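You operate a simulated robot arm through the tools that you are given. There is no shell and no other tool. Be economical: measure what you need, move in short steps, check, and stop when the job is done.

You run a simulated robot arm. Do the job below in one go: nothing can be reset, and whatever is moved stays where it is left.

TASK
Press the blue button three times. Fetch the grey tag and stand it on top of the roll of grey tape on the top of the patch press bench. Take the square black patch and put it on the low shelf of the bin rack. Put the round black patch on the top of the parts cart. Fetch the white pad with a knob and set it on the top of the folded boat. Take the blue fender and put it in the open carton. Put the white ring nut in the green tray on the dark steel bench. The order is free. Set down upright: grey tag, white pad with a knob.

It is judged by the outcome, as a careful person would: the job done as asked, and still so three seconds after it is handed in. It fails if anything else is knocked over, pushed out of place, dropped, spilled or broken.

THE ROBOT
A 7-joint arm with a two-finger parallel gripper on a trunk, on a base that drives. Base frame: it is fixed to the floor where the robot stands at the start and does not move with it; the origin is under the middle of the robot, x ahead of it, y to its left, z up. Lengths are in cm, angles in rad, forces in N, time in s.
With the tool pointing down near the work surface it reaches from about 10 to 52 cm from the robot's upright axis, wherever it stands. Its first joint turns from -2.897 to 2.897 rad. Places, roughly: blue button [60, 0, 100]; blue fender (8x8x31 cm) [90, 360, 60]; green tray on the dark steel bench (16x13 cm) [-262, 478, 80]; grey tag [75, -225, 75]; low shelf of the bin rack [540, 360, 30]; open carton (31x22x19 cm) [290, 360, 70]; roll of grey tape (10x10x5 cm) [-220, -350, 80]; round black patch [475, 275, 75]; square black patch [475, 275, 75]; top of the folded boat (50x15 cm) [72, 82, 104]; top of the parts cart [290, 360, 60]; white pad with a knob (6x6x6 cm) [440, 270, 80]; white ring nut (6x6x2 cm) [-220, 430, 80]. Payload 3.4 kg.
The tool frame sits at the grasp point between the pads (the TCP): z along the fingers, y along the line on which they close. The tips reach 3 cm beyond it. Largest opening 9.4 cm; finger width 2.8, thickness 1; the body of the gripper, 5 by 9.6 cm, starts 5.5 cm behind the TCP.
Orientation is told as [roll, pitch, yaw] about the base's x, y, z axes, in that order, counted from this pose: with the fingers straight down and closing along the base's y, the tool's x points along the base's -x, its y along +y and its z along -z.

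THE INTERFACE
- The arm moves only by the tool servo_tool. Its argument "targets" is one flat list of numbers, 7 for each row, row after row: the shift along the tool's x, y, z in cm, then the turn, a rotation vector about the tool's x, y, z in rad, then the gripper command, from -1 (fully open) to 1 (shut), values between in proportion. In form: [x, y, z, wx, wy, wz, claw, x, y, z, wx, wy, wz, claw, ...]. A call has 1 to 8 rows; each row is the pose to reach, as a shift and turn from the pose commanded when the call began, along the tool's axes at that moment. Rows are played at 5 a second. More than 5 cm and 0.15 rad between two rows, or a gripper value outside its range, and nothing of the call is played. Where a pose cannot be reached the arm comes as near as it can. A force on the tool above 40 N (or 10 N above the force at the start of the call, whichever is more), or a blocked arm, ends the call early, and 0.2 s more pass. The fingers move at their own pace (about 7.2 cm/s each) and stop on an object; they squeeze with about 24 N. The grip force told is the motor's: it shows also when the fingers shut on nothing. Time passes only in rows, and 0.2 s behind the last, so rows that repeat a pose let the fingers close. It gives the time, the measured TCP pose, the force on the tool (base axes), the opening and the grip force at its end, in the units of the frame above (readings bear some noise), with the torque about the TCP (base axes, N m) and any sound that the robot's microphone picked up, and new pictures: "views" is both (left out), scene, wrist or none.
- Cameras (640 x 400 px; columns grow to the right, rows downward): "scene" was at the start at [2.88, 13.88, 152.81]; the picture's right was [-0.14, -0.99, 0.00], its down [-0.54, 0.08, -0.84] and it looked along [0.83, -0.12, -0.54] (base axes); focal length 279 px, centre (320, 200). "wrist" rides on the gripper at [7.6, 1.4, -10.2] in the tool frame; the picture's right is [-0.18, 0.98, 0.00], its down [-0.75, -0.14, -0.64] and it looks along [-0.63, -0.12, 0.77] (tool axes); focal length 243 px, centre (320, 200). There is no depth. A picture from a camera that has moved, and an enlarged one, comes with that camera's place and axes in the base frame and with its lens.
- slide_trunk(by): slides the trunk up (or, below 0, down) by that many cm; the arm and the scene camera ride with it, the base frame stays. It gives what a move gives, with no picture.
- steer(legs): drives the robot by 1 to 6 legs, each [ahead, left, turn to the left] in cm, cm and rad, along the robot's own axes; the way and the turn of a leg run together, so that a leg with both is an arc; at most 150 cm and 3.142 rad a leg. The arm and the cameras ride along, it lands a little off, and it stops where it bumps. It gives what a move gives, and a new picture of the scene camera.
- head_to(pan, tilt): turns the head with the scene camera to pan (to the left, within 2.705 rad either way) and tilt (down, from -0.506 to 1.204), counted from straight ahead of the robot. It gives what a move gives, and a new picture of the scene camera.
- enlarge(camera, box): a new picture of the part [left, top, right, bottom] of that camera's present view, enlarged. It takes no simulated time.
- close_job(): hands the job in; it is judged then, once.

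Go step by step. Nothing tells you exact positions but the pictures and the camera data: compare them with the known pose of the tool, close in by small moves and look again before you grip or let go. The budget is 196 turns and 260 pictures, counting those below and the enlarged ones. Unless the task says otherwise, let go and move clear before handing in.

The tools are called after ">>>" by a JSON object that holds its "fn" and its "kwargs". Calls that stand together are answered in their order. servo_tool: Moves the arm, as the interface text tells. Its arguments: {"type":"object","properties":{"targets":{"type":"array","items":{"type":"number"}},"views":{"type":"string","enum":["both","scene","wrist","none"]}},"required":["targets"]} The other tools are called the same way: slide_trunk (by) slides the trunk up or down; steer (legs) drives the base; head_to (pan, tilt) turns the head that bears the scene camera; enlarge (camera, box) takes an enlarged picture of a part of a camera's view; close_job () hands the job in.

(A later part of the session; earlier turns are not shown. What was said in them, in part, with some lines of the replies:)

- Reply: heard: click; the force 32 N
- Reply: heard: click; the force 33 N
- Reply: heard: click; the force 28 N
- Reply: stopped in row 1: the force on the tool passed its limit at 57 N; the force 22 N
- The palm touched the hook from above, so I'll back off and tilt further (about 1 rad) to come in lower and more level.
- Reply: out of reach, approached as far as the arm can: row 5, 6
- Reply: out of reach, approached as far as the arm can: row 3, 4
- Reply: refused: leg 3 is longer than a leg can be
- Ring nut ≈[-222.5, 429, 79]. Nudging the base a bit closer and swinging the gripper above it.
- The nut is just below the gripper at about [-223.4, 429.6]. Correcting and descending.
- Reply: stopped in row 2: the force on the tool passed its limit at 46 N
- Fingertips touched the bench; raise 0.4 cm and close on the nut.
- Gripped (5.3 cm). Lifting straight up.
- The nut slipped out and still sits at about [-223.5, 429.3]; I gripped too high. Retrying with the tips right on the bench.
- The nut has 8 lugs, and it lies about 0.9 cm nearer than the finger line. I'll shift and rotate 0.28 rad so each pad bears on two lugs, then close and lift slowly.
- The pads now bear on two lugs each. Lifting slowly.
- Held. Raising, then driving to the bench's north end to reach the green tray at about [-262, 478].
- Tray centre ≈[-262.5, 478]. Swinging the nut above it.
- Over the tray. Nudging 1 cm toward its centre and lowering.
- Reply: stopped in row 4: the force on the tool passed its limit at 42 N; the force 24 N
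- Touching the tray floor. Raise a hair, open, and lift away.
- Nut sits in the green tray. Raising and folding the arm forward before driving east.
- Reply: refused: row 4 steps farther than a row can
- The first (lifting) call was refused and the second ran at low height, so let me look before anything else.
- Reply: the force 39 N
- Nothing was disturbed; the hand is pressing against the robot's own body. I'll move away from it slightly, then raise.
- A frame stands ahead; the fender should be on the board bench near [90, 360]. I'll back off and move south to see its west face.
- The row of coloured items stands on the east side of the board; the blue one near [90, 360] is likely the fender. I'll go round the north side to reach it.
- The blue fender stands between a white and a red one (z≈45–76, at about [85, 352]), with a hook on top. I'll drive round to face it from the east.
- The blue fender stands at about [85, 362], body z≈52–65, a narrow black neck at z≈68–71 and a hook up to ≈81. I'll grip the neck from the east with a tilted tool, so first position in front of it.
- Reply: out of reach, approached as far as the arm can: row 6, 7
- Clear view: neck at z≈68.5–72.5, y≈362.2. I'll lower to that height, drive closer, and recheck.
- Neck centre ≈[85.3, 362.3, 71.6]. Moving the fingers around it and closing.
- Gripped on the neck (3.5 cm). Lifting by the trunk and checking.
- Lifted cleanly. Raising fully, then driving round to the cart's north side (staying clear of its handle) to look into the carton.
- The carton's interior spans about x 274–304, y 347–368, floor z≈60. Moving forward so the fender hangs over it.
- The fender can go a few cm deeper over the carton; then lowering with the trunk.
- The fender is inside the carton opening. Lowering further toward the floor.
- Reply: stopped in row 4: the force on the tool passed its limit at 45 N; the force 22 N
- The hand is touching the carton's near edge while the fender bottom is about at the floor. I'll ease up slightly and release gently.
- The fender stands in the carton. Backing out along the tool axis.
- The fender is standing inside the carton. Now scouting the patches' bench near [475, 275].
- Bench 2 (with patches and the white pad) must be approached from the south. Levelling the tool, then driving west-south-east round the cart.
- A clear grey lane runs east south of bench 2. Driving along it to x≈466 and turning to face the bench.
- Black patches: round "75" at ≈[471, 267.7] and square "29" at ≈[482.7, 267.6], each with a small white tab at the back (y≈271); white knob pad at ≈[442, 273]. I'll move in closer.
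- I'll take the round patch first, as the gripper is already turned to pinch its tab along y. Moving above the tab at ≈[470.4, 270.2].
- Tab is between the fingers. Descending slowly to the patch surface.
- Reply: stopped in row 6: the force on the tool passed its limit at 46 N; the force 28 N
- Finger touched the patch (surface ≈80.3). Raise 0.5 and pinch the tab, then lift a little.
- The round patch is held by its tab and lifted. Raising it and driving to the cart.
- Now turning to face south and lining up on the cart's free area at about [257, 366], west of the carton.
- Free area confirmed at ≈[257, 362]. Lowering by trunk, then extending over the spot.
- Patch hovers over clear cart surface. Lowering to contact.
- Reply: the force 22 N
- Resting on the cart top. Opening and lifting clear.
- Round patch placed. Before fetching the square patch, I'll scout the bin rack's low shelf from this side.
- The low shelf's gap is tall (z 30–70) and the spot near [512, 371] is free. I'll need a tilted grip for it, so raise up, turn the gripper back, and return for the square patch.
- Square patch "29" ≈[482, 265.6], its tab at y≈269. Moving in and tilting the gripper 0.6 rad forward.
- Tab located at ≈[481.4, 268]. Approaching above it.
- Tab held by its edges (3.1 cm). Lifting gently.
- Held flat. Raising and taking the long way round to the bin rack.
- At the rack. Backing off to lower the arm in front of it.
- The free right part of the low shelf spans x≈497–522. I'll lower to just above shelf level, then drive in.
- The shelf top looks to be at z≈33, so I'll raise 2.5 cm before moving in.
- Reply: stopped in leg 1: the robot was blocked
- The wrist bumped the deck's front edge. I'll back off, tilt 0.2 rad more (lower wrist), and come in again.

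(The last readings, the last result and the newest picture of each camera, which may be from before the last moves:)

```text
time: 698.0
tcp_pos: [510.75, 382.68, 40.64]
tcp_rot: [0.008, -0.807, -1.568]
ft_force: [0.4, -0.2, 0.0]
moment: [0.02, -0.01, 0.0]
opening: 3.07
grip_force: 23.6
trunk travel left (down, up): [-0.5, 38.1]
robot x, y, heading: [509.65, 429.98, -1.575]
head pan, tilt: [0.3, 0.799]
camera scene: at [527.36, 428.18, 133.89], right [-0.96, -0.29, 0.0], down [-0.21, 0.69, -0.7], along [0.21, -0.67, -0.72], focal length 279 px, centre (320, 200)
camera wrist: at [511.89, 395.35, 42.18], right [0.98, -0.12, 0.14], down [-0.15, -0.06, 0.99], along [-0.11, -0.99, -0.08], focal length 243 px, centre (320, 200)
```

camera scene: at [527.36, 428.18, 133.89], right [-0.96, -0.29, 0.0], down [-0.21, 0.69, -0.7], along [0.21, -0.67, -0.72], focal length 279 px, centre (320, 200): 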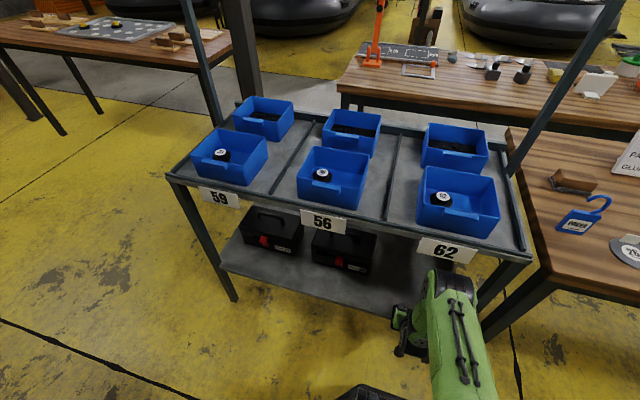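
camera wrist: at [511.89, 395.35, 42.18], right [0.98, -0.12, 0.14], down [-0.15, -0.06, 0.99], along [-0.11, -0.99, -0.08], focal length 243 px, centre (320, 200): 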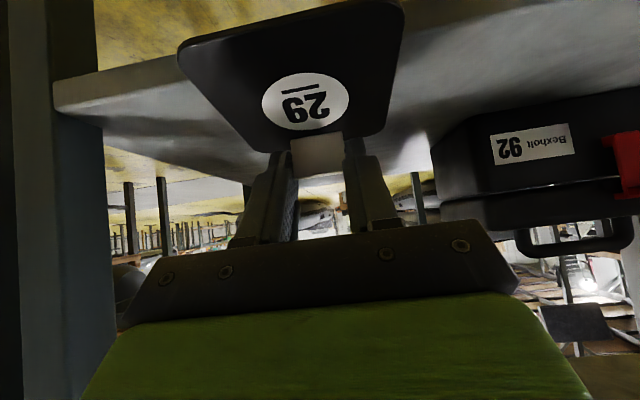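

>>> {"fn": "steer", "kwargs": {"legs": [[11.5, 0, 0]]}}

>>> {"fn": "enlarge", "kwargs": {"camera": "wrist", "box": [0, 0, 640, 400]}}

```text
time: 699.2
tcp_pos: [510.54, 375.2, 40.54]
tcp_rot: [0.007, -0.801, -1.571]
ft_force: [0.3, 0.4, 0.2]
moment: [-0.02, -0.03, -0.03]
opening: 3.08
grip_force: 23.8
trunk travel left (down, up): [-0.5, 38.1]
robot x, y, heading: [509.53, 421.32, -1.57]
head pan, tilt: [0.3, 0.799]
stopped in leg 1: the robot was blocked; the commanded pose is now the measured one
camera scene: at [527.51, 421.11, 133.91], right [-0.96, -0.29, 0.0], down [-0.21, 0.68, -0.71], along [0.2, -0.68, -0.71], focal length 279 px, centre (320, 200)
```

scene: 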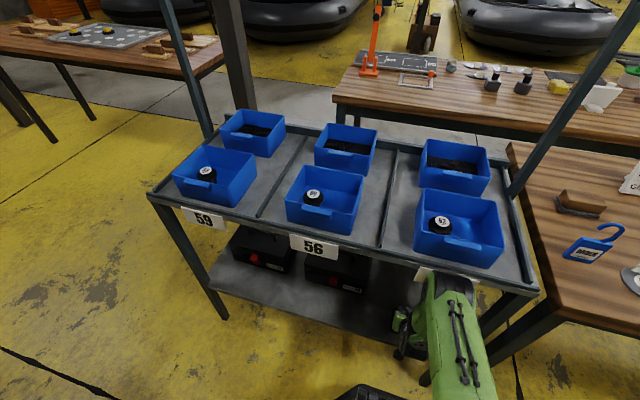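

```text
1.00 times, centred on (320, 200) of wrist (not enlarged: the box is as wide or as high as the picture)
camera zoom: at [511.85, 387.88, 42.16], right [0.98, -0.12, 0.14], down [-0.15, -0.06, 0.99], along [-0.11, -0.99, -0.08], focal length 243 px, centre (320, 200)
```

zoom: 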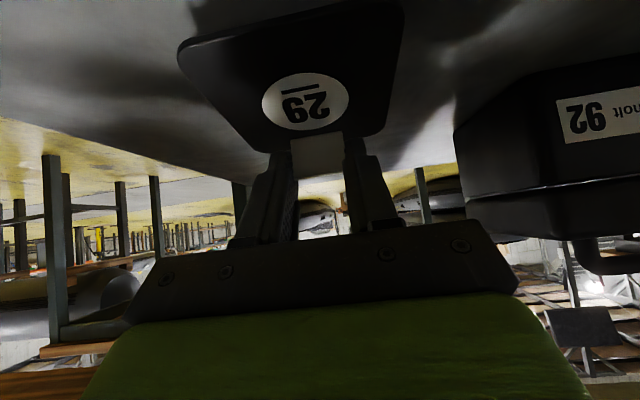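

>>> {"fn": "enlarge", "kwargs": {"camera": "scene", "box": [360, 220, 560, 345]}}

```text
3.20 times, centred on (460, 282) of scene
camera zoom: at [527.51, 421.11, 133.91], right [-0.96, -0.29, 0.0], down [-0.21, 0.68, -0.71], along [0.2, -0.68, -0.71], focal length 892 px, centre (-128, -64)
```

zoom: 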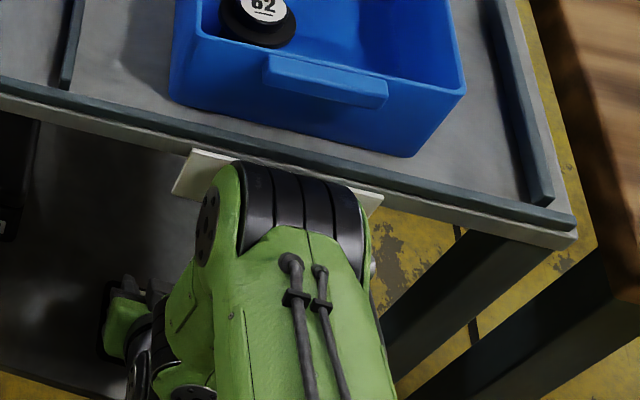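

It is the elbow touching the deck label. I'll back the base up 11 cm and extend the arm instead, so the elbow stays clear.

>>> {"fn": "steer", "kwargs": {"legs": [[-12, 0, 0]]}}

>>> {"fn": "servo_tool", "kwargs": {"targets": [-2.7, 0, 2.8, 0, 0, 0, 1, -5.4, 0, 5.6, 0, 0, 0, 1, -8.1, 0, 8.3, 0, 0, 0, 1, -10.8, 0, 11.1, 0, 0, 0, 1]}}

```text
time: 700.4
tcp_pos: [510.68, 387.14, 39.96]
tcp_rot: [0.009, -0.784, -1.574]
ft_force: [-0.1, 0.3, -0.1]
moment: [0.0, 0.0, 0.03]
opening: 3.11
grip_force: 24.2
trunk travel left (down, up): [-0.5, 38.1]
robot x, y, heading: [510.06, 433.72, -1.577]
head pan, tilt: [0.3, 0.799]
camera scene: at [527.41, 431.72, 133.89], right [-0.96, -0.29, 0.0], down [-0.21, 0.69, -0.7], along [0.2, -0.67, -0.72], focal length 279 px, centre (320, 200)
```

scene: 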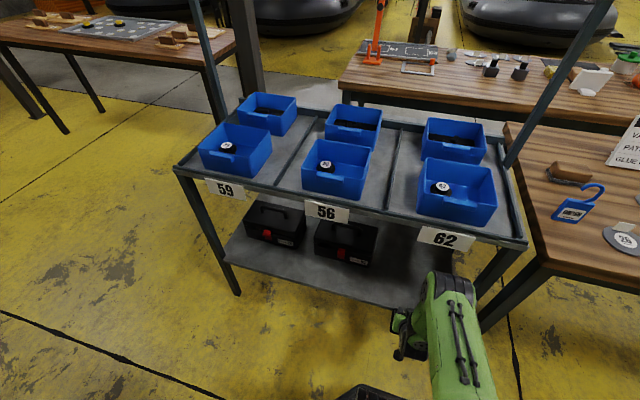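

```text
time: 701.4
tcp_pos: [510.58, 371.62, 39.63]
tcp_rot: [0.01, -0.784, -1.576]
ft_force: [0.5, 0.2, -0.5]
moment: [0.02, 0.02, 0.0]
opening: 3.11
grip_force: 24.0
trunk travel left (down, up): [-0.5, 38.1]
robot x, y, heading: [510.15, 433.5, -1.573]
head pan, tilt: [0.3, 0.799]
camera scene: at [527.41, 431.68, 133.89], right [-0.96, -0.29, 0.0], down [-0.21, 0.69, -0.7], along [0.2, -0.67, -0.72], focal length 279 px, centre (320, 200)
camera wrist: at [511.89, 384.18, 41.37], right [0.98, -0.13, 0.14], down [-0.15, -0.08, 0.99], along [-0.11, -0.99, -0.1], focal length 243 px, centre (320, 200)
```

scene: 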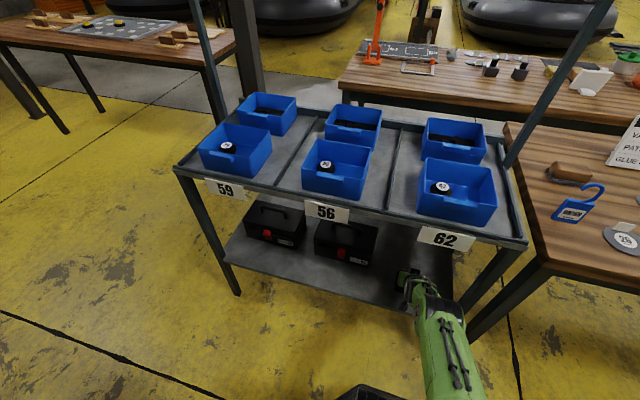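
wrist: 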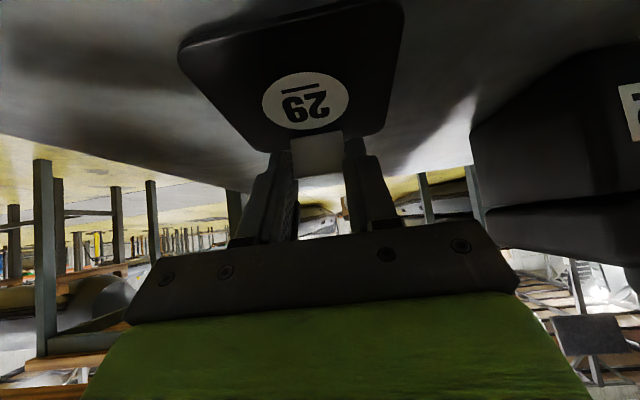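

Now there is ample clearance. Restoring the 0.6 tilt so the patch is level, then lowering to contact.

>>> {"fn": "servo_tool", "kwargs": {"targets": [-0.4, 0, 0.4, 0, 0.09, 0, 1, -0.7, 0, 0.7, 0, 0.18, 0, 1, 0, 0, 1.4, 0, 0.18, 0, 1, 0.4, 0, 1.8, 0, 0.18, 0, 1, 0.7, 0, 2.1, 0, 0.18, 0, 1, 1.0, 0, 2.4, 0, 0.18, 0, 1]}}

```text
time: 702.8
tcp_pos: [510.53, 371.72, 39.23]
tcp_rot: [0.009, -0.605, -1.573]
ft_force: [-0.1, -0.1, -1.1]
moment: [0.02, -0.04, -0.03]
opening: 3.09
grip_force: 23.7
out of reach, approached as far as the arm can: row 2, 3, 4, 5, 6
trunk travel left (down, up): [-0.5, 38.1]
robot x, y, heading: [509.82, 433.43, -1.574]
head pan, tilt: [0.3, 0.799]
camera scene: at [527.41, 431.68, 133.89], right [-0.96, -0.29, 0.0], down [-0.21, 0.69, -0.7], along [0.2, -0.67, -0.72], focal length 279 px, centre (320, 200)
camera wrist: at [511.82, 383.67, 43.24], right [0.98, -0.15, 0.11], down [-0.15, -0.25, 0.96], along [-0.11, -0.96, -0.27], focal length 243 px, centre (320, 200)
```

scene: 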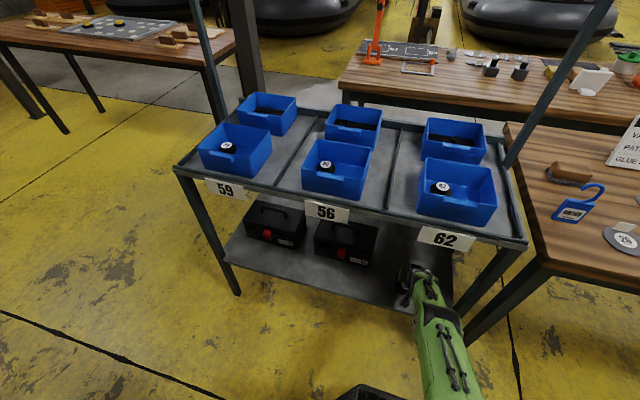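
wrist: 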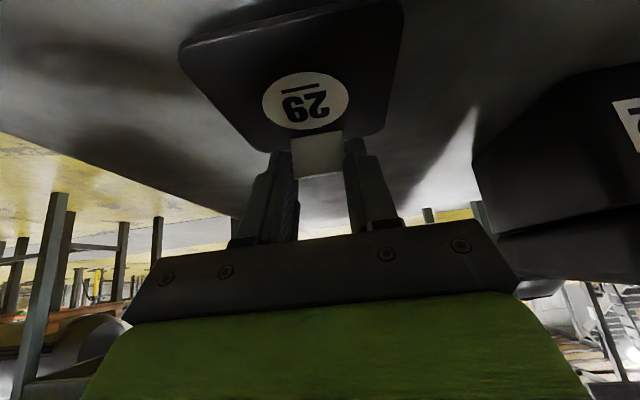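

>>> {"fn": "steer", "kwargs": {"legs": [[5, 0, 0]]}}

>>> {"fn": "servo_tool", "kwargs": {"targets": [1.5, 0, -0.5, 0, 0, 0, 1, 3.0, 0, -0.9, 0, 0, 0, 1, 3.4, 0, -0.35, 0, 0, 0, 1, 3.6, 0, 0.0, 0, 0, 0, 1, 3.8, 0, 0.3, 0, 0, 0, 1, 4.0, 0, 0.6, 0, 0, 0, 1], "views": "wrist"}}

```text
time: 703.8
tcp_pos: [510.71, 366.59, 39.2]
tcp_rot: [0.01, -0.605, -1.572]
ft_force: [0.0, 0.2, -0.3]
moment: [0.01, -0.02, -0.04]
opening: 3.1
grip_force: 24.1
trunk travel left (down, up): [-0.5, 38.1]
robot x, y, heading: [509.69, 428.62, -1.57]
head pan, tilt: [0.3, 0.799]
camera scene: at [527.39, 426.59, 133.89], right [-0.96, -0.29, 0.0], down [-0.21, 0.69, -0.7], along [0.2, -0.67, -0.72], focal length 279 px, centre (320, 200)
```

scene: 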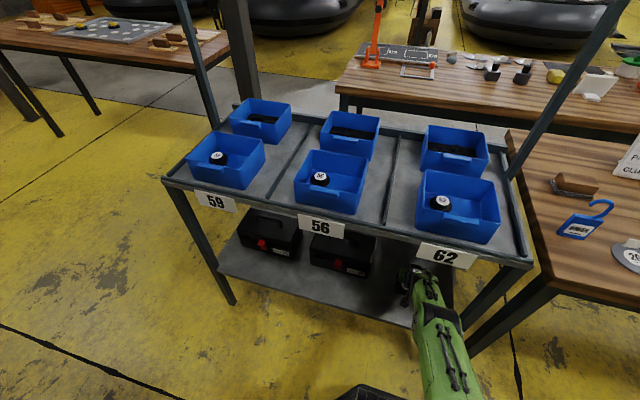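

```text
time: 705.0
tcp_pos: [510.56, 368.9, 37.62]
tcp_rot: [0.009, -0.623, -1.57]
ft_force: [-0.9, -3.2, 11.7]
moment: [0.21, 0.23, 0.02]
opening: 3.11
grip_force: 24.1
trunk travel left (down, up): [-0.5, 38.1]
robot x, y, heading: [509.87, 428.83, -1.577]
head pan, tilt: [0.3, 0.799]
stopped in row 6: the force on the tool passed its limit at 46 N (the readings are from after the stop); the commanded pose is now the measured one
camera wrist: at [511.81, 381.03, 41.41], right [0.98, -0.14, 0.11], down [-0.15, -0.24, 0.96], along [-0.11, -0.96, -0.25], focal length 243 px, centre (320, 200)
```

wrist: 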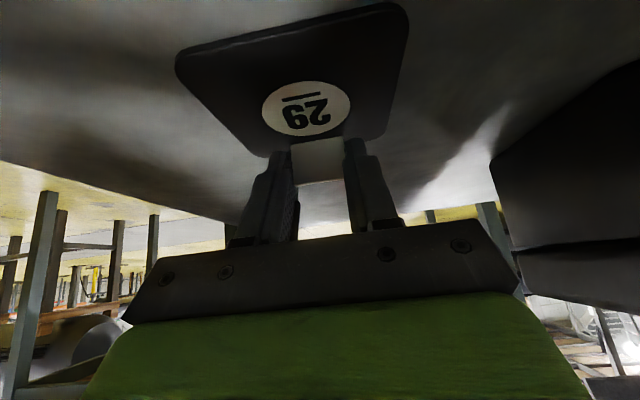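

Patch is on the shelf. Opening and backing out.

>>> {"fn": "servo_tool", "kwargs": {"targets": [0, 0, 0, 0, 0, 0, 0.3, 0, 0, 0, 0, 0, 0, 0, 0, 0, 0, 0, 0, 0, -0.1, 0.3, 0, -1.5, 0, 0, 0, -0.1, 1, 0, -4, 0, 0, 0, -0.1], "views": "wrist"}}

```text
time: 706.2
tcp_pos: [510.49, 372.4, 39.86]
tcp_rot: [0.01, -0.613, -1.571]
ft_force: [0.0, 0.1, -0.4]
moment: [0.0, -0.01, 0.01]
opening: 5.15
grip_force: 0.0
trunk travel left (down, up): [-0.5, 38.1]
robot x, y, heading: [509.55, 428.16, -1.579]
head pan, tilt: [0.3, 0.799]
camera wrist: at [511.77, 384.52, 43.85], right [0.98, -0.15, 0.11], down [-0.15, -0.25, 0.96], along [-0.11, -0.96, -0.27], focal length 243 px, centre (320, 200)
```

wrist: 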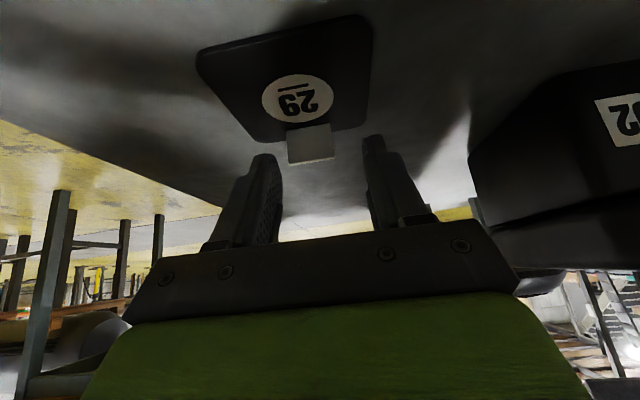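

The patch lies flat on the low shelf. Driving back, raising and checking.

>>> {"fn": "steer", "kwargs": {"legs": [[-26, 0, 0]]}}

>>> {"fn": "enlarge", "kwargs": {"camera": "scene", "box": [300, 150, 540, 300]}}

>>> {"fn": "slide_trunk", "kwargs": {"by": 38}}

>>> {"fn": "servo_tool", "kwargs": {"targets": [-2, 0, -3.5, 0, 0.1, 0, -0.5, -4, 0, -7, 0, 0.2, 0, -0.5, -6, 0, -10.5, 0, 0.3, 0, -0.5, -8, 0, -14, 0, 0.4, 0, -0.5, -10, 0, -17.5, 0, 0.5, 0, -0.5, -12, 0, -21, 0, 0.61, 0, -0.5, -13, 0, -25, 0, 0.61, 0, -0.5], "views": "none"}}

```text
time: 708.0
tcp_pos: [510.74, 397.96, 39.94]
tcp_rot: [0.009, -0.616, -1.572]
ft_force: [0.2, 0.4, -0.3]
moment: [0.0, 0.01, 0.0]
opening: 5.18
grip_force: 0.1
trunk travel left (down, up): [-0.5, 38.1]
robot x, y, heading: [510.08, 454.28, -1.568]
head pan, tilt: [0.3, 0.799]
camera scene: at [527.47, 452.34, 133.89], right [-0.96, -0.29, 0.0], down [-0.21, 0.69, -0.7], along [0.2, -0.67, -0.72], focal length 279 px, centre (320, 200)
```

scene: 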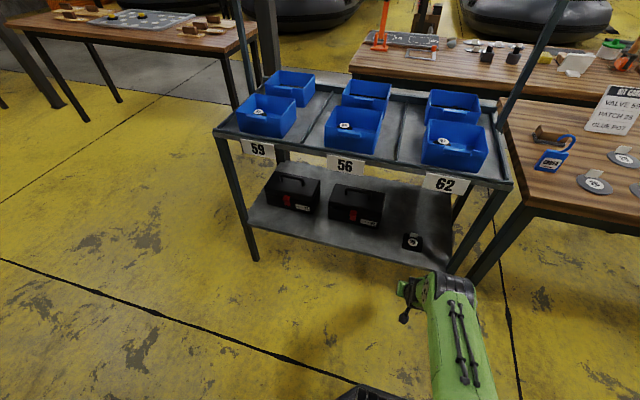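

```text
2.67 times, centred on (420, 225) of scene
camera zoom: at [527.47, 452.34, 133.89], right [-0.96, -0.29, 0.0], down [-0.21, 0.69, -0.7], along [0.2, -0.67, -0.72], focal length 744 px, centre (53, 133)
```

zoom: 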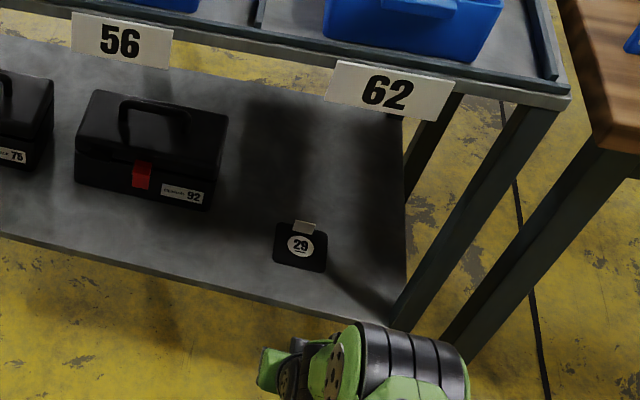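

```text
time: 711.7
tcp_pos: [510.8, 397.95, 77.97]
tcp_rot: [0.009, -0.616, -1.57]
ft_force: [-1.0, -0.1, -0.1]
moment: [0.03, 0.0, 0.01]
opening: 5.16
grip_force: 0.1
trunk travel left (down, up): [-38.5, 0.1]
robot x, y, heading: [509.69, 454.41, -1.57]
head pan, tilt: [0.3, 0.799]
```

```text
time: 713.3
tcp_pos: [510.29, 401.9, 106.14]
tcp_rot: [0.008, -0.004, -1.566]
ft_force: [-0.1, 0.0, -0.5]
moment: [-0.04, 0.03, -0.02]
opening: 7.05
grip_force: 0.1
trunk travel left (down, up): [-38.5, 0.1]
robot x, y, heading: [509.68, 454.52, -1.569]
head pan, tilt: [0.3, 0.799]
```

Square patch done. Now heading back round for the white knob pad.

>>> {"fn": "servo_tool", "kwargs": {"targets": [4, 0, -3, 0, 0, 0, -1, 8, 0, -6, 0, 0, 0, -1, 10, 0, -10, 0, 0, 0, -1], "views": "none"}}

>>> {"fn": "steer", "kwargs": {"legs": [[0, -149, 0], [0, -149, 0], [0, -42, 0], [140, 0, 0], [112, 0, 0]]}}

>>> {"fn": "steer", "kwargs": {"legs": [[0, 0, 3.14], [0, -130, 0], [0, -142, 0]]}}

```text
time: 714.1
tcp_pos: [510.19, 411.75, 116.11]
tcp_rot: [0.007, -0.007, -1.565]
ft_force: [-0.2, 0.0, 0.8]
moment: [0.0, -0.01, 0.02]
opening: 9.4
grip_force: 0.1
trunk travel left (down, up): [-38.5, 0.1]
robot x, y, heading: [510.05, 454.28, -1.575]
head pan, tilt: [0.3, 0.799]
```

```text
time: 742.5
tcp_pos: [179.78, 157.19, 115.97]
tcp_rot: [0.007, -0.007, -1.535]
ft_force: [-0.2, 0.2, -0.3]
moment: [0.0, 0.0, 0.0]
opening: 9.39
grip_force: 0.1
trunk travel left (down, up): [-38.5, 0.1]
robot x, y, heading: [178.31, 199.21, -1.547]
head pan, tilt: [0.3, 0.799]
camera scene: at [195.82, 198.34, 171.81], right [-0.95, -0.32, 0.0], down [-0.23, 0.68, -0.7], along [0.22, -0.66, -0.72], focal length 279 px, centre (320, 200)
```

scene: 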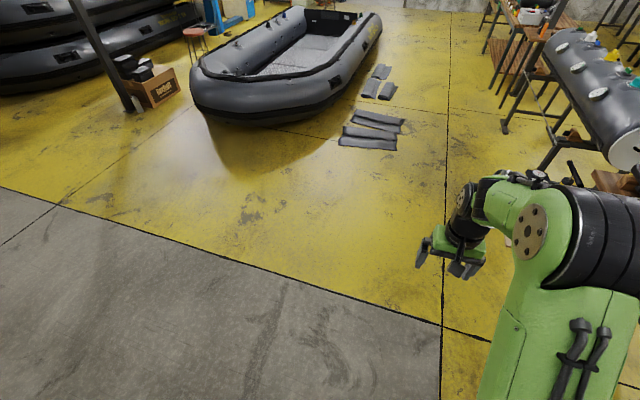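

```text
time: 763.1
tcp_pos: [451.5, 246.3, 115.95]
tcp_rot: [0.006, -0.005, 1.591]
ft_force: [-0.3, 0.7, 1.0]
moment: [0.0, -0.04, -0.01]
opening: 9.42
grip_force: 0.1
trunk travel left (down, up): [-38.5, 0.1]
robot x, y, heading: [452.52, 203.59, 1.581]
head pan, tilt: [0.3, 0.799]
camera scene: at [434.92, 205.32, 171.82], right [0.95, 0.31, 0.0], down [0.22, -0.68, -0.7], along [-0.21, 0.66, -0.72], focal length 279 px, centre (320, 200)
```

scene: 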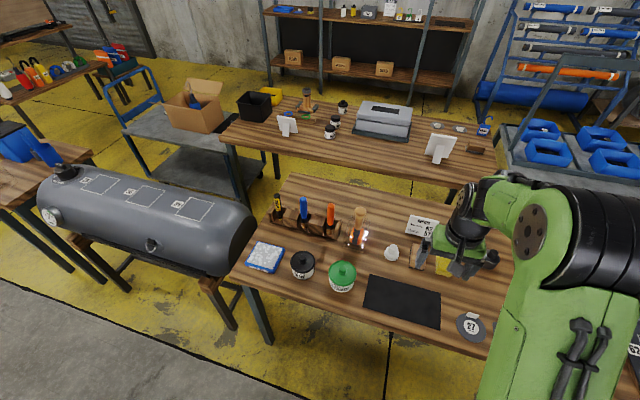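

>>> {"fn": "steer", "kwargs": {"legs": [[13.5, 9, -0.01]]}}

>>> {"fn": "enlarge", "kwargs": {"camera": "wrist", "box": [200, 60, 440, 210]}}

>>> {"fn": "enlarge", "kwargs": {"camera": "scene", "box": [330, 200, 490, 300]}}

```text
time: 764.5
tcp_pos: [442.73, 259.69, 115.83]
tcp_rot: [0.006, -0.007, 1.582]
ft_force: [-0.3, 0.6, 0.2]
moment: [-0.02, -0.03, 0.01]
opening: 9.41
grip_force: 0.1
trunk travel left (down, up): [-38.5, 0.1]
robot x, y, heading: [443.44, 217.17, 1.572]
head pan, tilt: [0.3, 0.799]
camera scene: at [425.8, 218.98, 171.81], right [0.95, 0.3, 0.0], down [0.21, -0.68, -0.7], along [-0.21, 0.67, -0.72], focal length 279 px, centre (320, 200)
```

scene: 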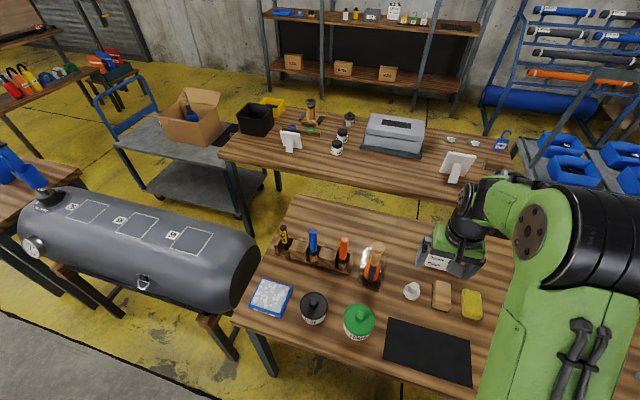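

```text
2.67 times, centred on (320, 135) of wrist
camera zoom: at [441.35, 252.01, 126.1], right [-0.98, 0.17, 0.01], down [0.14, 0.75, 0.64], along [0.11, 0.64, -0.76], focal length 647 px, centre (320, 373)
```

zoom: 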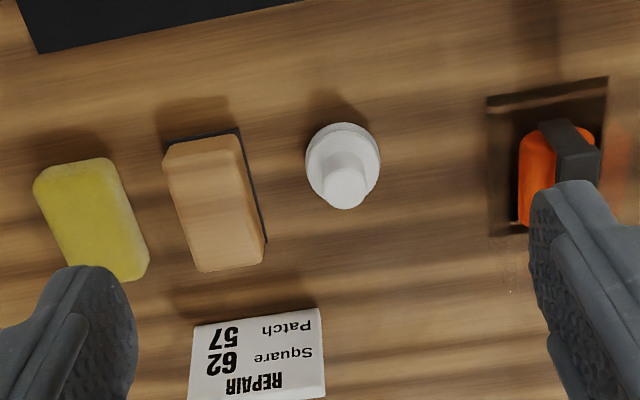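

```text
4.00 times, centred on (410, 250) of scene
camera zoom: at [425.8, 218.98, 171.81], right [0.95, 0.3, 0.0], down [0.21, -0.68, -0.7], along [-0.21, 0.67, -0.72], focal length 1116 px, centre (-40, 0)
```

zoom: 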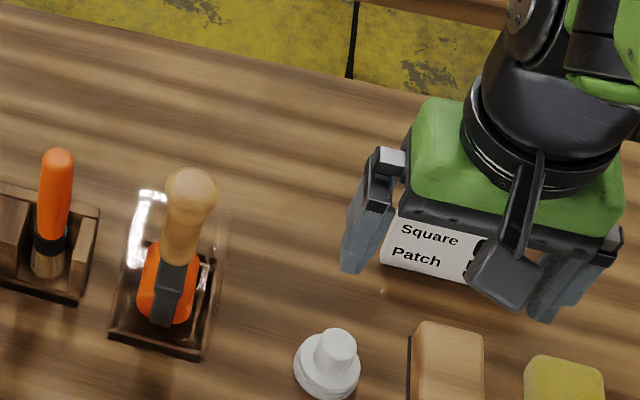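

White pad with an upright knob at ≈[442.5, 271.1]. I'll nudge closer, and descend over the knob.

>>> {"fn": "steer", "kwargs": {"legs": [[2.5, 0, 0]]}}

>>> {"fn": "servo_tool", "kwargs": {"targets": [-1.5, 0, 4, 0, 0, 0, -0.1, -3, 0, 8, 0, 0, 0, -0.1, -4.5, 0, 12, 0, 0, 0, -0.1, -6, 0, 16, 0, 0, 0, -0.1, -7.5, 0.1, 20, 0, 0, 0, -0.1, -8.9, 0.2, 23, 0, 0, 0, -0.1], "views": "wrist"}}

```text
time: 765.3
tcp_pos: [442.82, 261.83, 116.09]
tcp_rot: [0.007, -0.008, 1.581]
ft_force: [-0.1, -0.4, -0.5]
moment: [0.01, -0.01, 0.01]
opening: 9.41
grip_force: 0.0
trunk travel left (down, up): [-38.5, 0.1]
robot x, y, heading: [443.38, 220.01, 1.572]
head pan, tilt: [0.3, 0.799]
camera scene: at [425.86, 221.08, 171.82], right [0.95, 0.3, 0.0], down [0.21, -0.68, -0.7], along [-0.21, 0.67, -0.72], focal length 279 px, centre (320, 200)
```

scene: 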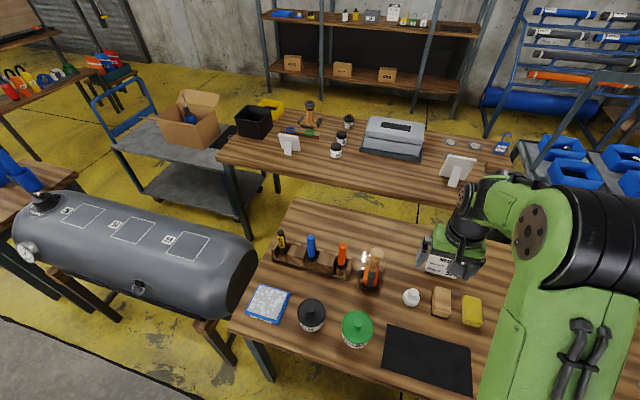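

```text
time: 766.7
tcp_pos: [442.29, 271.23, 92.96]
tcp_rot: [0.008, -0.003, 1.581]
ft_force: [-0.5, 1.0, -0.5]
moment: [0.0, -0.04, -0.01]
opening: 5.17
grip_force: 0.1
trunk travel left (down, up): [-38.5, 0.1]
robot x, y, heading: [443.04, 219.74, 1.574]
head pan, tilt: [0.3, 0.799]
camera wrist: at [440.89, 263.6, 103.2], right [-0.98, 0.17, 0.01], down [0.14, 0.75, 0.65], along [0.11, 0.64, -0.76], focal length 243 px, centre (320, 200)
```

wrist: 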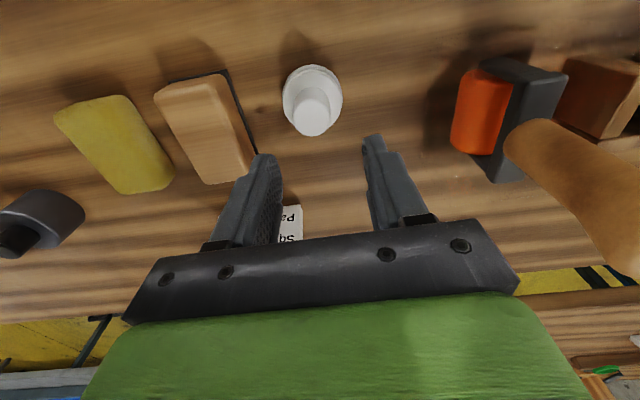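

>>> {"fn": "servo_tool", "kwargs": {"targets": [0.2, -0.2, 3, 0, 0, 0, -0.1, 0.3, -0.2, 5.5, 0, 0, 0, -0.1], "views": "wrist"}}

>>> {"fn": "enlarge", "kwargs": {"camera": "wrist", "box": [200, 60, 440, 210]}}

```text
time: 767.3
tcp_pos: [442.49, 271.04, 87.49]
tcp_rot: [0.006, -0.007, 1.581]
ft_force: [0.4, 0.0, 0.6]
moment: [-0.02, -0.03, 0.02]
opening: 5.17
grip_force: 0.0
trunk travel left (down, up): [-38.5, 0.1]
robot x, y, heading: [443.39, 220.08, 1.574]
head pan, tilt: [0.3, 0.799]
camera wrist: at [441.1, 263.26, 97.7], right [-0.98, 0.17, 0.01], down [0.14, 0.75, 0.65], along [0.11, 0.64, -0.76], focal length 243 px, centre (320, 200)
```

wrist: 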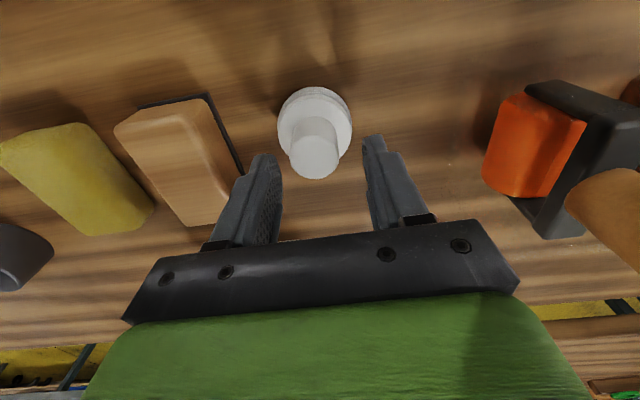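

```text
2.67 times, centred on (320, 135) of wrist
camera zoom: at [441.1, 263.26, 97.7], right [-0.98, 0.17, 0.01], down [0.14, 0.75, 0.65], along [0.11, 0.64, -0.76], focal length 647 px, centre (320, 373)
```

zoom: 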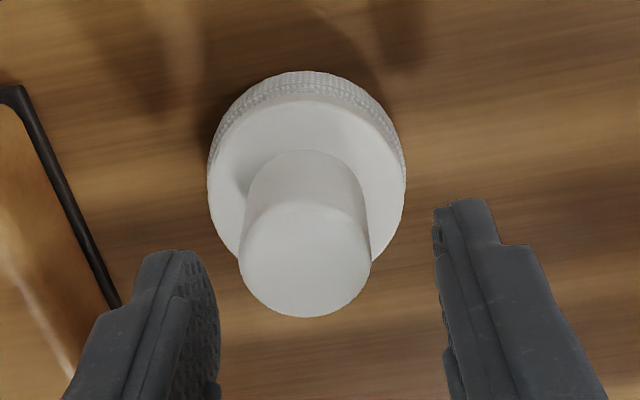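

>>> {"fn": "servo_tool", "kwargs": {"targets": [0, -0.4, 1, 0, 0, 0, -0.1, 0, -0.4, 2.0, 0, 0, 0, -0.1, 0, -0.4, 2.0, 0, 0, 0, 0.4, 0, -0.4, 2.0, 0, 0, 0, 1, 0, -0.4, 2.0, 0, 0, 0, 1, 0, -0.4, 0.5, 0, 0, 0, 1, 0, -0.4, -2, 0, 0, 0, 1], "views": "wrist"}}

```text
time: 768.9
tcp_pos: [443.02, 270.74, 89.63]
tcp_rot: [0.008, -0.005, 1.581]
ft_force: [0.6, -0.6, 0.1]
moment: [0.0, 0.03, 0.03]
opening: 2.95
grip_force: 23.6
trunk travel left (down, up): [-38.5, 0.1]
robot x, y, heading: [443.18, 219.62, 1.578]
head pan, tilt: [0.3, 0.799]
camera wrist: at [441.56, 263.1, 99.77], right [-0.98, 0.17, 0.01], down [0.14, 0.75, 0.65], along [0.11, 0.64, -0.76], focal length 243 px, centre (320, 200)
```

wrist: 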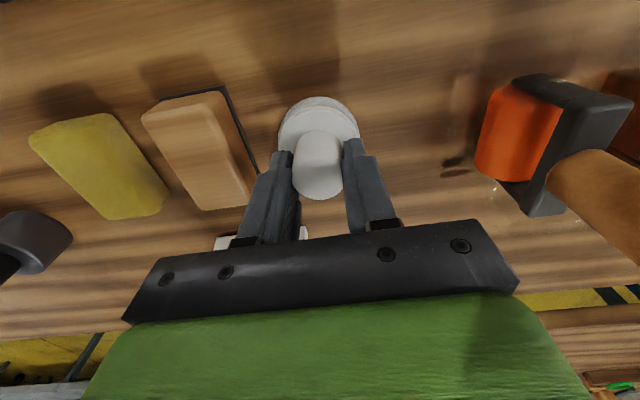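

Pad held by its knob. Raising and driving to the folded boat.

>>> {"fn": "servo_tool", "kwargs": {"targets": [0, 0, -4, 0, 0, 0, 1, 0, 0, -8, 0, 0, 0, 1, 0, 0, -12, 0, 0, 0, 1, 1.5, 0, -16, 0, 0, 0, 1, 3.5, 0, -20, 0, 0, 0, 1, 5.5, 0, -24, 0, 0, 0, 1, 7.5, 0, -28, 0, 0, 0, 1, 9.5, 0, -31, 0, 0, 0, 1], "views": "none"}}

>>> {"fn": "steer", "kwargs": {"legs": [[-20, 0, 0], [0, 149, 0], [0, 136, 0], [0, 0, 1.57], [0, 118, 0]]}}

>>> {"fn": "head_to", "kwargs": {"pan": 0.15, "tilt": 0.65}}

```text
time: 770.7
tcp_pos: [443.36, 261.52, 120.62]
tcp_rot: [0.006, -0.007, 1.58]
ft_force: [-0.4, -0.2, -0.6]
moment: [0.02, -0.02, -0.01]
opening: 2.93
grip_force: 24.7
trunk travel left (down, up): [-38.5, 0.1]
robot x, y, heading: [443.38, 219.58, 1.57]
head pan, tilt: [0.3, 0.799]
```

```text
time: 795.0
tcp_pos: [115.34, 77.91, 120.47]
tcp_rot: [0.007, -0.004, -3.125]
ft_force: [0.0, -0.1, 0.0]
moment: [0.0, 0.01, -0.01]
opening: 2.88
grip_force: 23.7
trunk travel left (down, up): [-38.5, 0.1]
robot x, y, heading: [156.86, 78.46, -3.132]
head pan, tilt: [0.3, 0.799]
camera scene: at [155.77, 60.56, 171.81], right [-0.3, 0.95, 0.0], down [0.68, 0.22, -0.7], along [-0.66, -0.21, -0.72], focal length 279 px, centre (320, 200)
```

scene: 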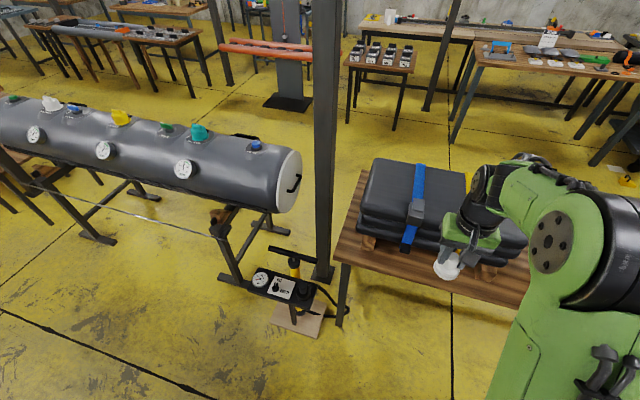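

```text
time: 795.7
tcp_pos: [115.42, 77.88, 120.6]
tcp_rot: [0.008, -0.006, -3.126]
ft_force: [-0.1, 0.1, -1.0]
moment: [0.0, -0.02, -0.01]
opening: 2.88
grip_force: 24.3
trunk travel left (down, up): [-38.5, 0.1]
robot x, y, heading: [157.3, 78.12, -3.136]
head pan, tilt: [0.15, 0.649]
camera scene: at [154.89, 61.64, 173.07], right [-0.16, 0.99, 0.0], down [0.6, 0.1, -0.8], along [-0.79, -0.13, -0.61], focal length 279 px, centre (320, 200)
```

scene: 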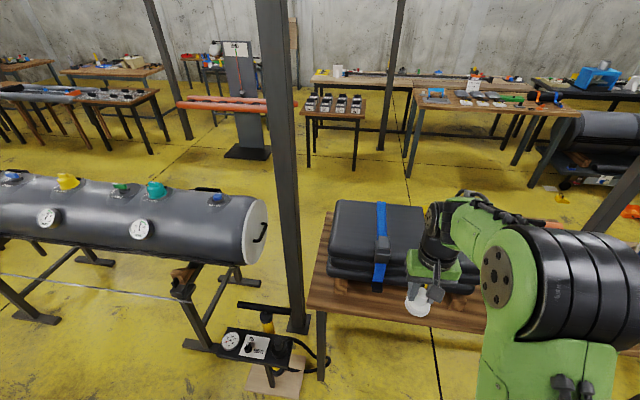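

The folded boat's top is between a blue strap (y≈71) and a yellow one further north. I'll move in and look straight down with the wrist camera.

>>> {"fn": "steer", "kwargs": {"legs": [[31, -1, 0]]}}

>>> {"fn": "servo_tool", "kwargs": {"targets": [0, 0, -2, 0, 0, 0, 1]}}

```text
time: 797.9
tcp_pos: [83.9, 78.73, 120.59]
tcp_rot: [0.007, -0.006, -3.127]
ft_force: [-0.2, -0.4, -0.2]
moment: [0.0, -0.06, 0.04]
opening: 2.91
grip_force: 23.7
trunk travel left (down, up): [-38.5, 0.1]
robot x, y, heading: [125.65, 79.33, -3.13]
head pan, tilt: [0.15, 0.649]
camera scene: at [123.35, 62.41, 173.07], right [-0.16, 0.99, 0.0], down [0.6, 0.1, -0.8], along [-0.79, -0.13, -0.6], focal length 279 px, centre (320, 200)
```

scene: 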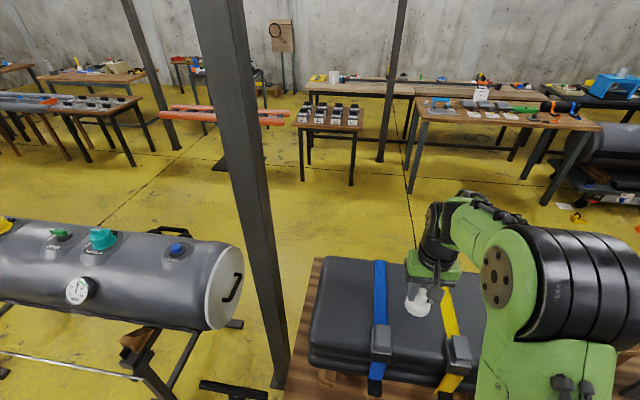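

```text
time: 798.2
tcp_pos: [84.11, 78.73, 122.64]
tcp_rot: [0.007, -0.008, -3.126]
ft_force: [-0.7, -0.2, -0.3]
moment: [-0.01, 0.03, -0.03]
opening: 2.91
grip_force: 24.1
trunk travel left (down, up): [-38.5, 0.1]
robot x, y, heading: [125.92, 78.76, -3.132]
head pan, tilt: [0.15, 0.649]
camera scene: at [123.61, 62.41, 173.08], right [-0.16, 0.99, 0.0], down [0.6, 0.1, -0.8], along [-0.79, -0.13, -0.6], focal length 279 px, centre (320, 200)
camera wrist: at [91.67, 77.47, 132.81], right [-0.17, -0.99, 0.01], down [-0.75, 0.13, 0.65], along [-0.64, 0.1, -0.76], focal length 243 px, centre (320, 200)
```

scene: 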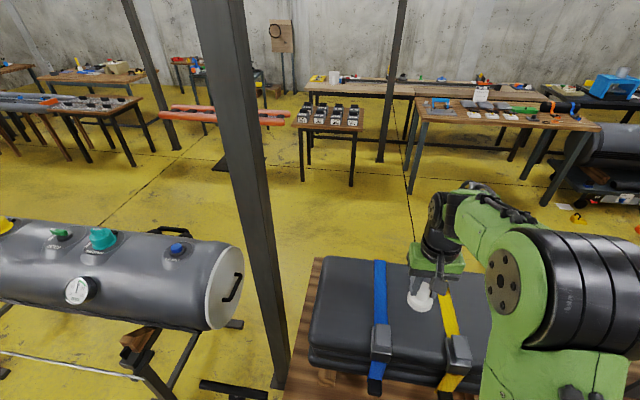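
wrist: 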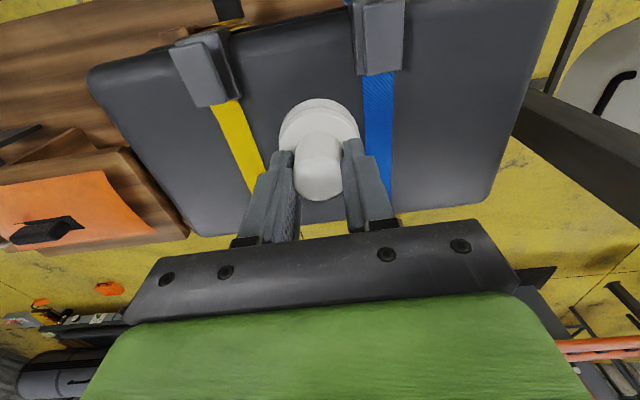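

Straps are at y≈90.5 and ≈72; the free middle is at about [75.5, 81.3]. Moving above it.

>>> {"fn": "servo_tool", "kwargs": {"targets": [-3, -0.9, 0, 0, 0, 0, 1, -6, -1.8, 1, 0, 0, 0, 1, -8.56, -2.73, 4, 0, 0, 0, 1, -8.56, -2.73, 8.5, 0, 0, 0, 1]}}

```text
time: 799.2
tcp_pos: [75.35, 81.2, 114.01]
tcp_rot: [0.006, -0.006, -3.125]
ft_force: [-0.1, 0.6, -0.4]
moment: [0.02, 0.0, -0.02]
opening: 2.87
grip_force: 23.5
trunk travel left (down, up): [-38.5, 0.1]
robot x, y, heading: [126.1, 78.86, -3.131]
head pan, tilt: [0.15, 0.649]
camera scene: at [123.38, 62.4, 173.07], right [-0.16, 0.99, 0.0], down [0.6, 0.1, -0.8], along [-0.79, -0.13, -0.6], focal length 279 px, centre (320, 200)
camera wrist: at [82.97, 79.99, 124.22], right [-0.17, -0.99, 0.01], down [-0.75, 0.13, 0.65], along [-0.64, 0.1, -0.76], focal length 243 px, centre (320, 200)
```

scene: 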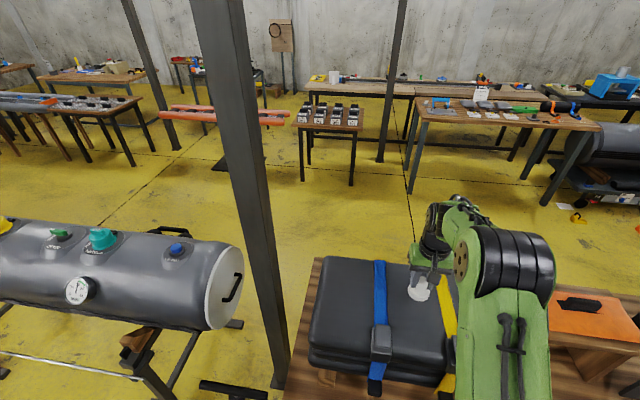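
wrist: 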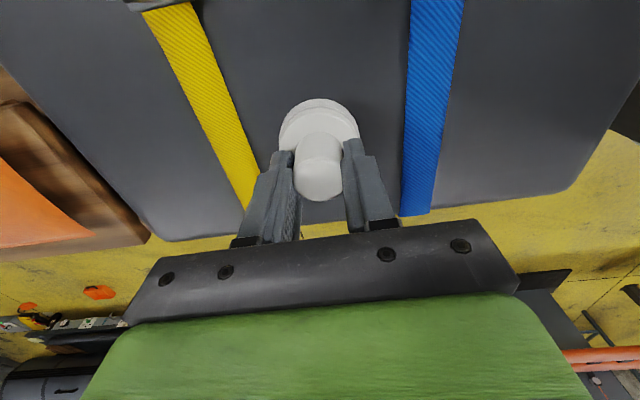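

Well placed between the straps. Lowering to contact.

>>> {"fn": "servo_tool", "kwargs": {"targets": [0.5, 0, 2, 0, 0, 0, 1, 0.5, 0, 3.2, 0, 0, 0, 1, 0.5, 0, 3.6, 0, 0, 0, 1, 0.5, 0, 4.0, 0, 0, 0, 1, 0.5, 0, 4.4, 0, 0, 0, 1, 0.5, 0, 4.8, 0, 0, 0, 1], "views": "wrist"}}

```text
time: 800.6
tcp_pos: [75.71, 81.16, 109.24]
tcp_rot: [0.007, -0.005, -3.126]
ft_force: [-0.3, -0.1, 0.3]
moment: [-0.03, 0.01, 0.03]
opening: 2.85
grip_force: 24.1
trunk travel left (down, up): [-38.5, 0.1]
robot x, y, heading: [126.13, 78.97, -3.136]
head pan, tilt: [0.15, 0.649]
camera wrist: at [83.35, 79.93, 119.38], right [-0.17, -0.99, 0.01], down [-0.75, 0.13, 0.65], along [-0.64, 0.1, -0.76], focal length 243 px, centre (320, 200)
```

wrist: 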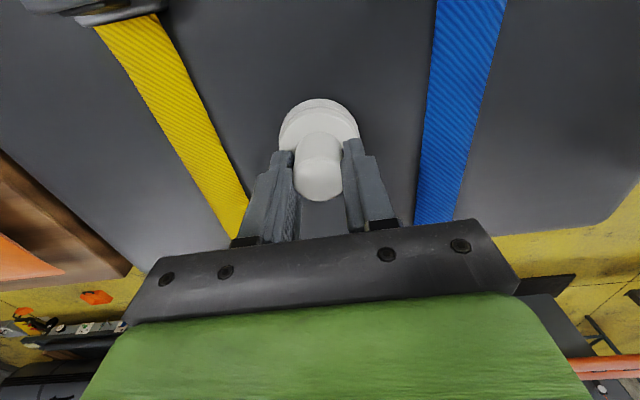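

>>> {"fn": "servo_tool", "kwargs": {"targets": [0, 0, 0.4, 0, 0, 0, 1, 0, 0, 0.8, 0, 0, 0, 1, 0, 0, 1.2, 0, 0, 0, 1, 0, 0, 1.6, 0, 0, 0, 1, 0, 0, 2.0, 0, 0, 0, 1, 0, 0, 2.4, 0, 0, 0, 1], "views": "wrist"}}

```text
time: 801.7
tcp_pos: [75.68, 81.23, 108.17]
tcp_rot: [0.008, -0.019, -3.126]
ft_force: [6.5, -0.9, 13.8]
moment: [0.15, -0.23, -0.1]
opening: 2.9
grip_force: 24.2
trunk travel left (down, up): [-38.5, 0.1]
robot x, y, heading: [125.59, 78.95, -3.132]
head pan, tilt: [0.15, 0.649]
stopped in row 5: the force on the tool passed its limit at 47 N (the readings are from after the stop); the commanded pose is now the measured one
camera wrist: at [83.38, 79.94, 118.26], right [-0.17, -0.99, 0.01], down [-0.74, 0.13, 0.65], along [-0.65, 0.1, -0.76], focal length 243 px, centre (320, 200)
```

wrist: 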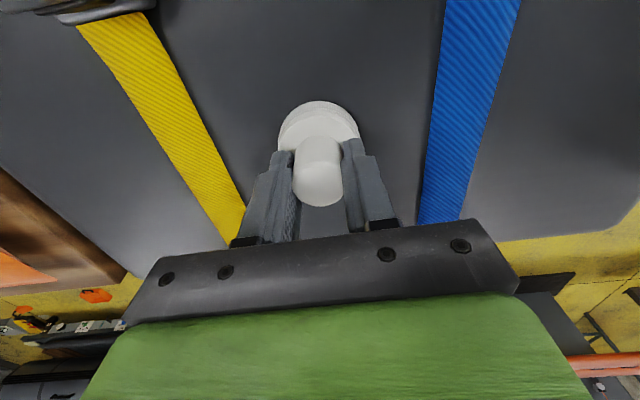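

Contact. Easing up slightly, releasing, and lifting.

>>> {"fn": "servo_tool", "kwargs": {"targets": [0, 0, -0.2, 0, 0.014, 0, 1, 0, 0, -0.2, 0, 0.014, 0, 0.35, 0, 0, -0.2, 0, 0.014, 0, 0.1, 0, 0, -0.2, 0, 0.014, 0, 0.0, 0, 0, -2, 0, 0.014, 0, 0.0, 0, 0, -6, 0, 0, 0, 0.0, 0, 0, -10, 0, 0, 0, 0.0]}}

```text
time: 803.3
tcp_pos: [75.72, 81.33, 117.93]
tcp_rot: [0.008, -0.014, -3.126]
ft_force: [0.5, 0.8, 0.6]
moment: [-0.01, 0.0, 0.04]
opening: 4.7
grip_force: 0.1
trunk travel left (down, up): [-38.5, 0.1]
robot x, y, heading: [125.82, 79.26, -3.133]
head pan, tilt: [0.15, 0.649]
camera scene: at [123.46, 62.41, 173.08], right [-0.16, 0.99, 0.0], down [0.6, 0.1, -0.8], along [-0.79, -0.13, -0.6], focal length 279 px, centre (320, 200)
camera wrist: at [83.31, 80.0, 128.09], right [-0.17, -0.99, 0.01], down [-0.75, 0.13, 0.65], along [-0.64, 0.1, -0.76], focal length 243 px, centre (320, 200)
```

scene: 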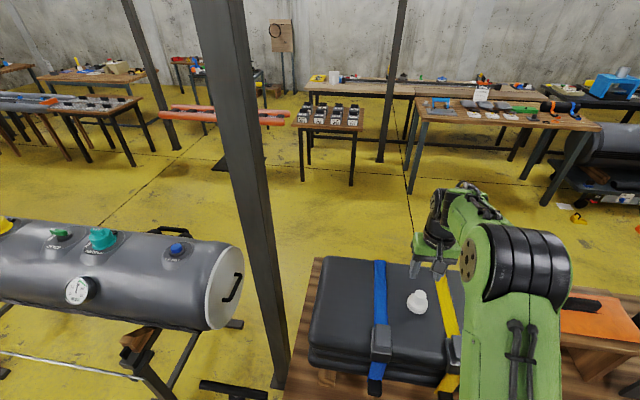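
wrist: 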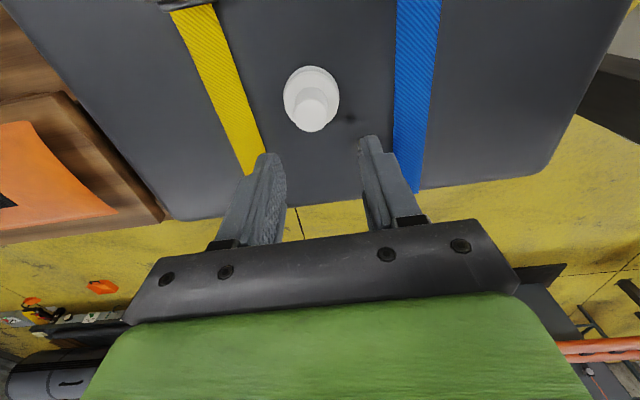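

The pad stands upright on the folded boat. Backing away and taking a last look toward the tag.

>>> {"fn": "steer", "kwargs": {"legs": [[-30, 0, 0]]}}

>>> {"fn": "head_to", "kwargs": {"pan": 0.85, "tilt": 0.15}}

>>> {"fn": "enlarge", "kwargs": {"camera": "scene", "box": [260, 150, 380, 225]}}

```text
time: 805.3
tcp_pos: [104.81, 81.57, 117.98]
tcp_rot: [0.008, -0.014, -3.125]
ft_force: [0.5, 0.3, -0.9]
moment: [0.02, 0.04, -0.03]
opening: 4.69
grip_force: 0.0
trunk travel left (down, up): [-38.5, 0.1]
robot x, y, heading: [155.31, 79.07, -3.137]
head pan, tilt: [0.15, 0.649]
camera scene: at [152.74, 62.63, 173.07], right [-0.16, 0.99, 0.0], down [0.6, 0.09, -0.8], along [-0.79, -0.12, -0.6], focal length 279 px, centre (320, 200)
```

scene: 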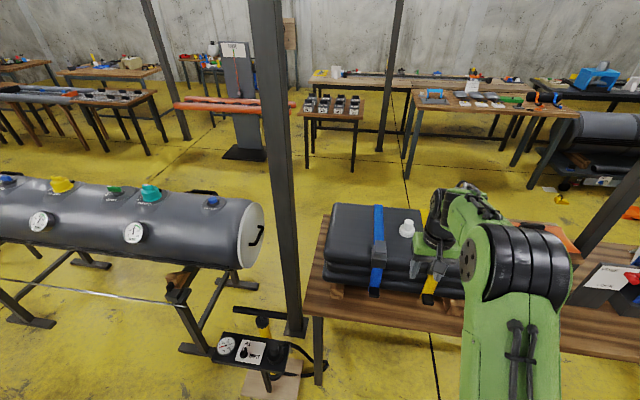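

```text
time: 806.4
tcp_pos: [104.82, 81.6, 118.06]
tcp_rot: [0.007, -0.015, -3.125]
ft_force: [-0.2, -0.2, -0.1]
moment: [-0.01, -0.01, -0.04]
opening: 4.7
grip_force: 0.0
trunk travel left (down, up): [-38.5, 0.1]
robot x, y, heading: [155.47, 79.01, -3.138]
head pan, tilt: [0.85, 0.15]
camera scene: at [155.2, 56.99, 177.64], right [-0.76, 0.66, 0.0], down [0.1, 0.11, -0.99], along [-0.65, -0.75, -0.15], focal length 279 px, centre (320, 200)
```

scene: 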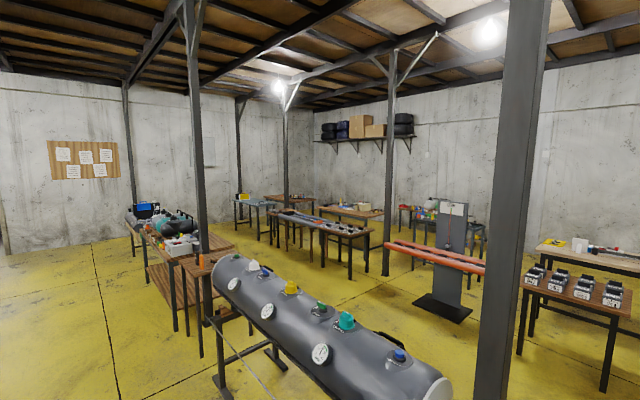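

```text
5.33 times, centred on (320, 188) of scene
camera zoom: at [155.2, 56.99, 177.64], right [-0.76, 0.66, 0.0], down [0.1, 0.11, -0.99], along [-0.65, -0.75, -0.15], focal length 1488 px, centre (320, 267)
```

zoom: 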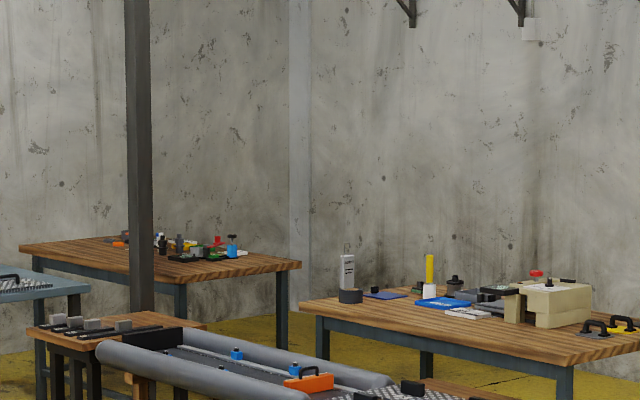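

The grey tag is still upright on the tape roll, and everything else is where I set it. Handing in.

>>> {"fn": "close_job", "kwargs": {}}

```text
The job is handed in.
```

I did all seven parts of the job and handed it in:
- **Blue button:** pressed three times, with a click each time.
- **Grey tag:** standing upright on the roll of grey tape on the patch press bench.
- **Square black patch:** on the low shelf of the bin rack.
- **Round black patch:** on top of the parts cart.
- **White pad with a knob:** upright on top of the folded boat.
- **Blue fender:** standing in the open carton.
- **White ring nut:** in the green tray on the dark steel bench.

The arm touched the rack's deck and its "62" label lightly on the way in; nothing moved that I could see.
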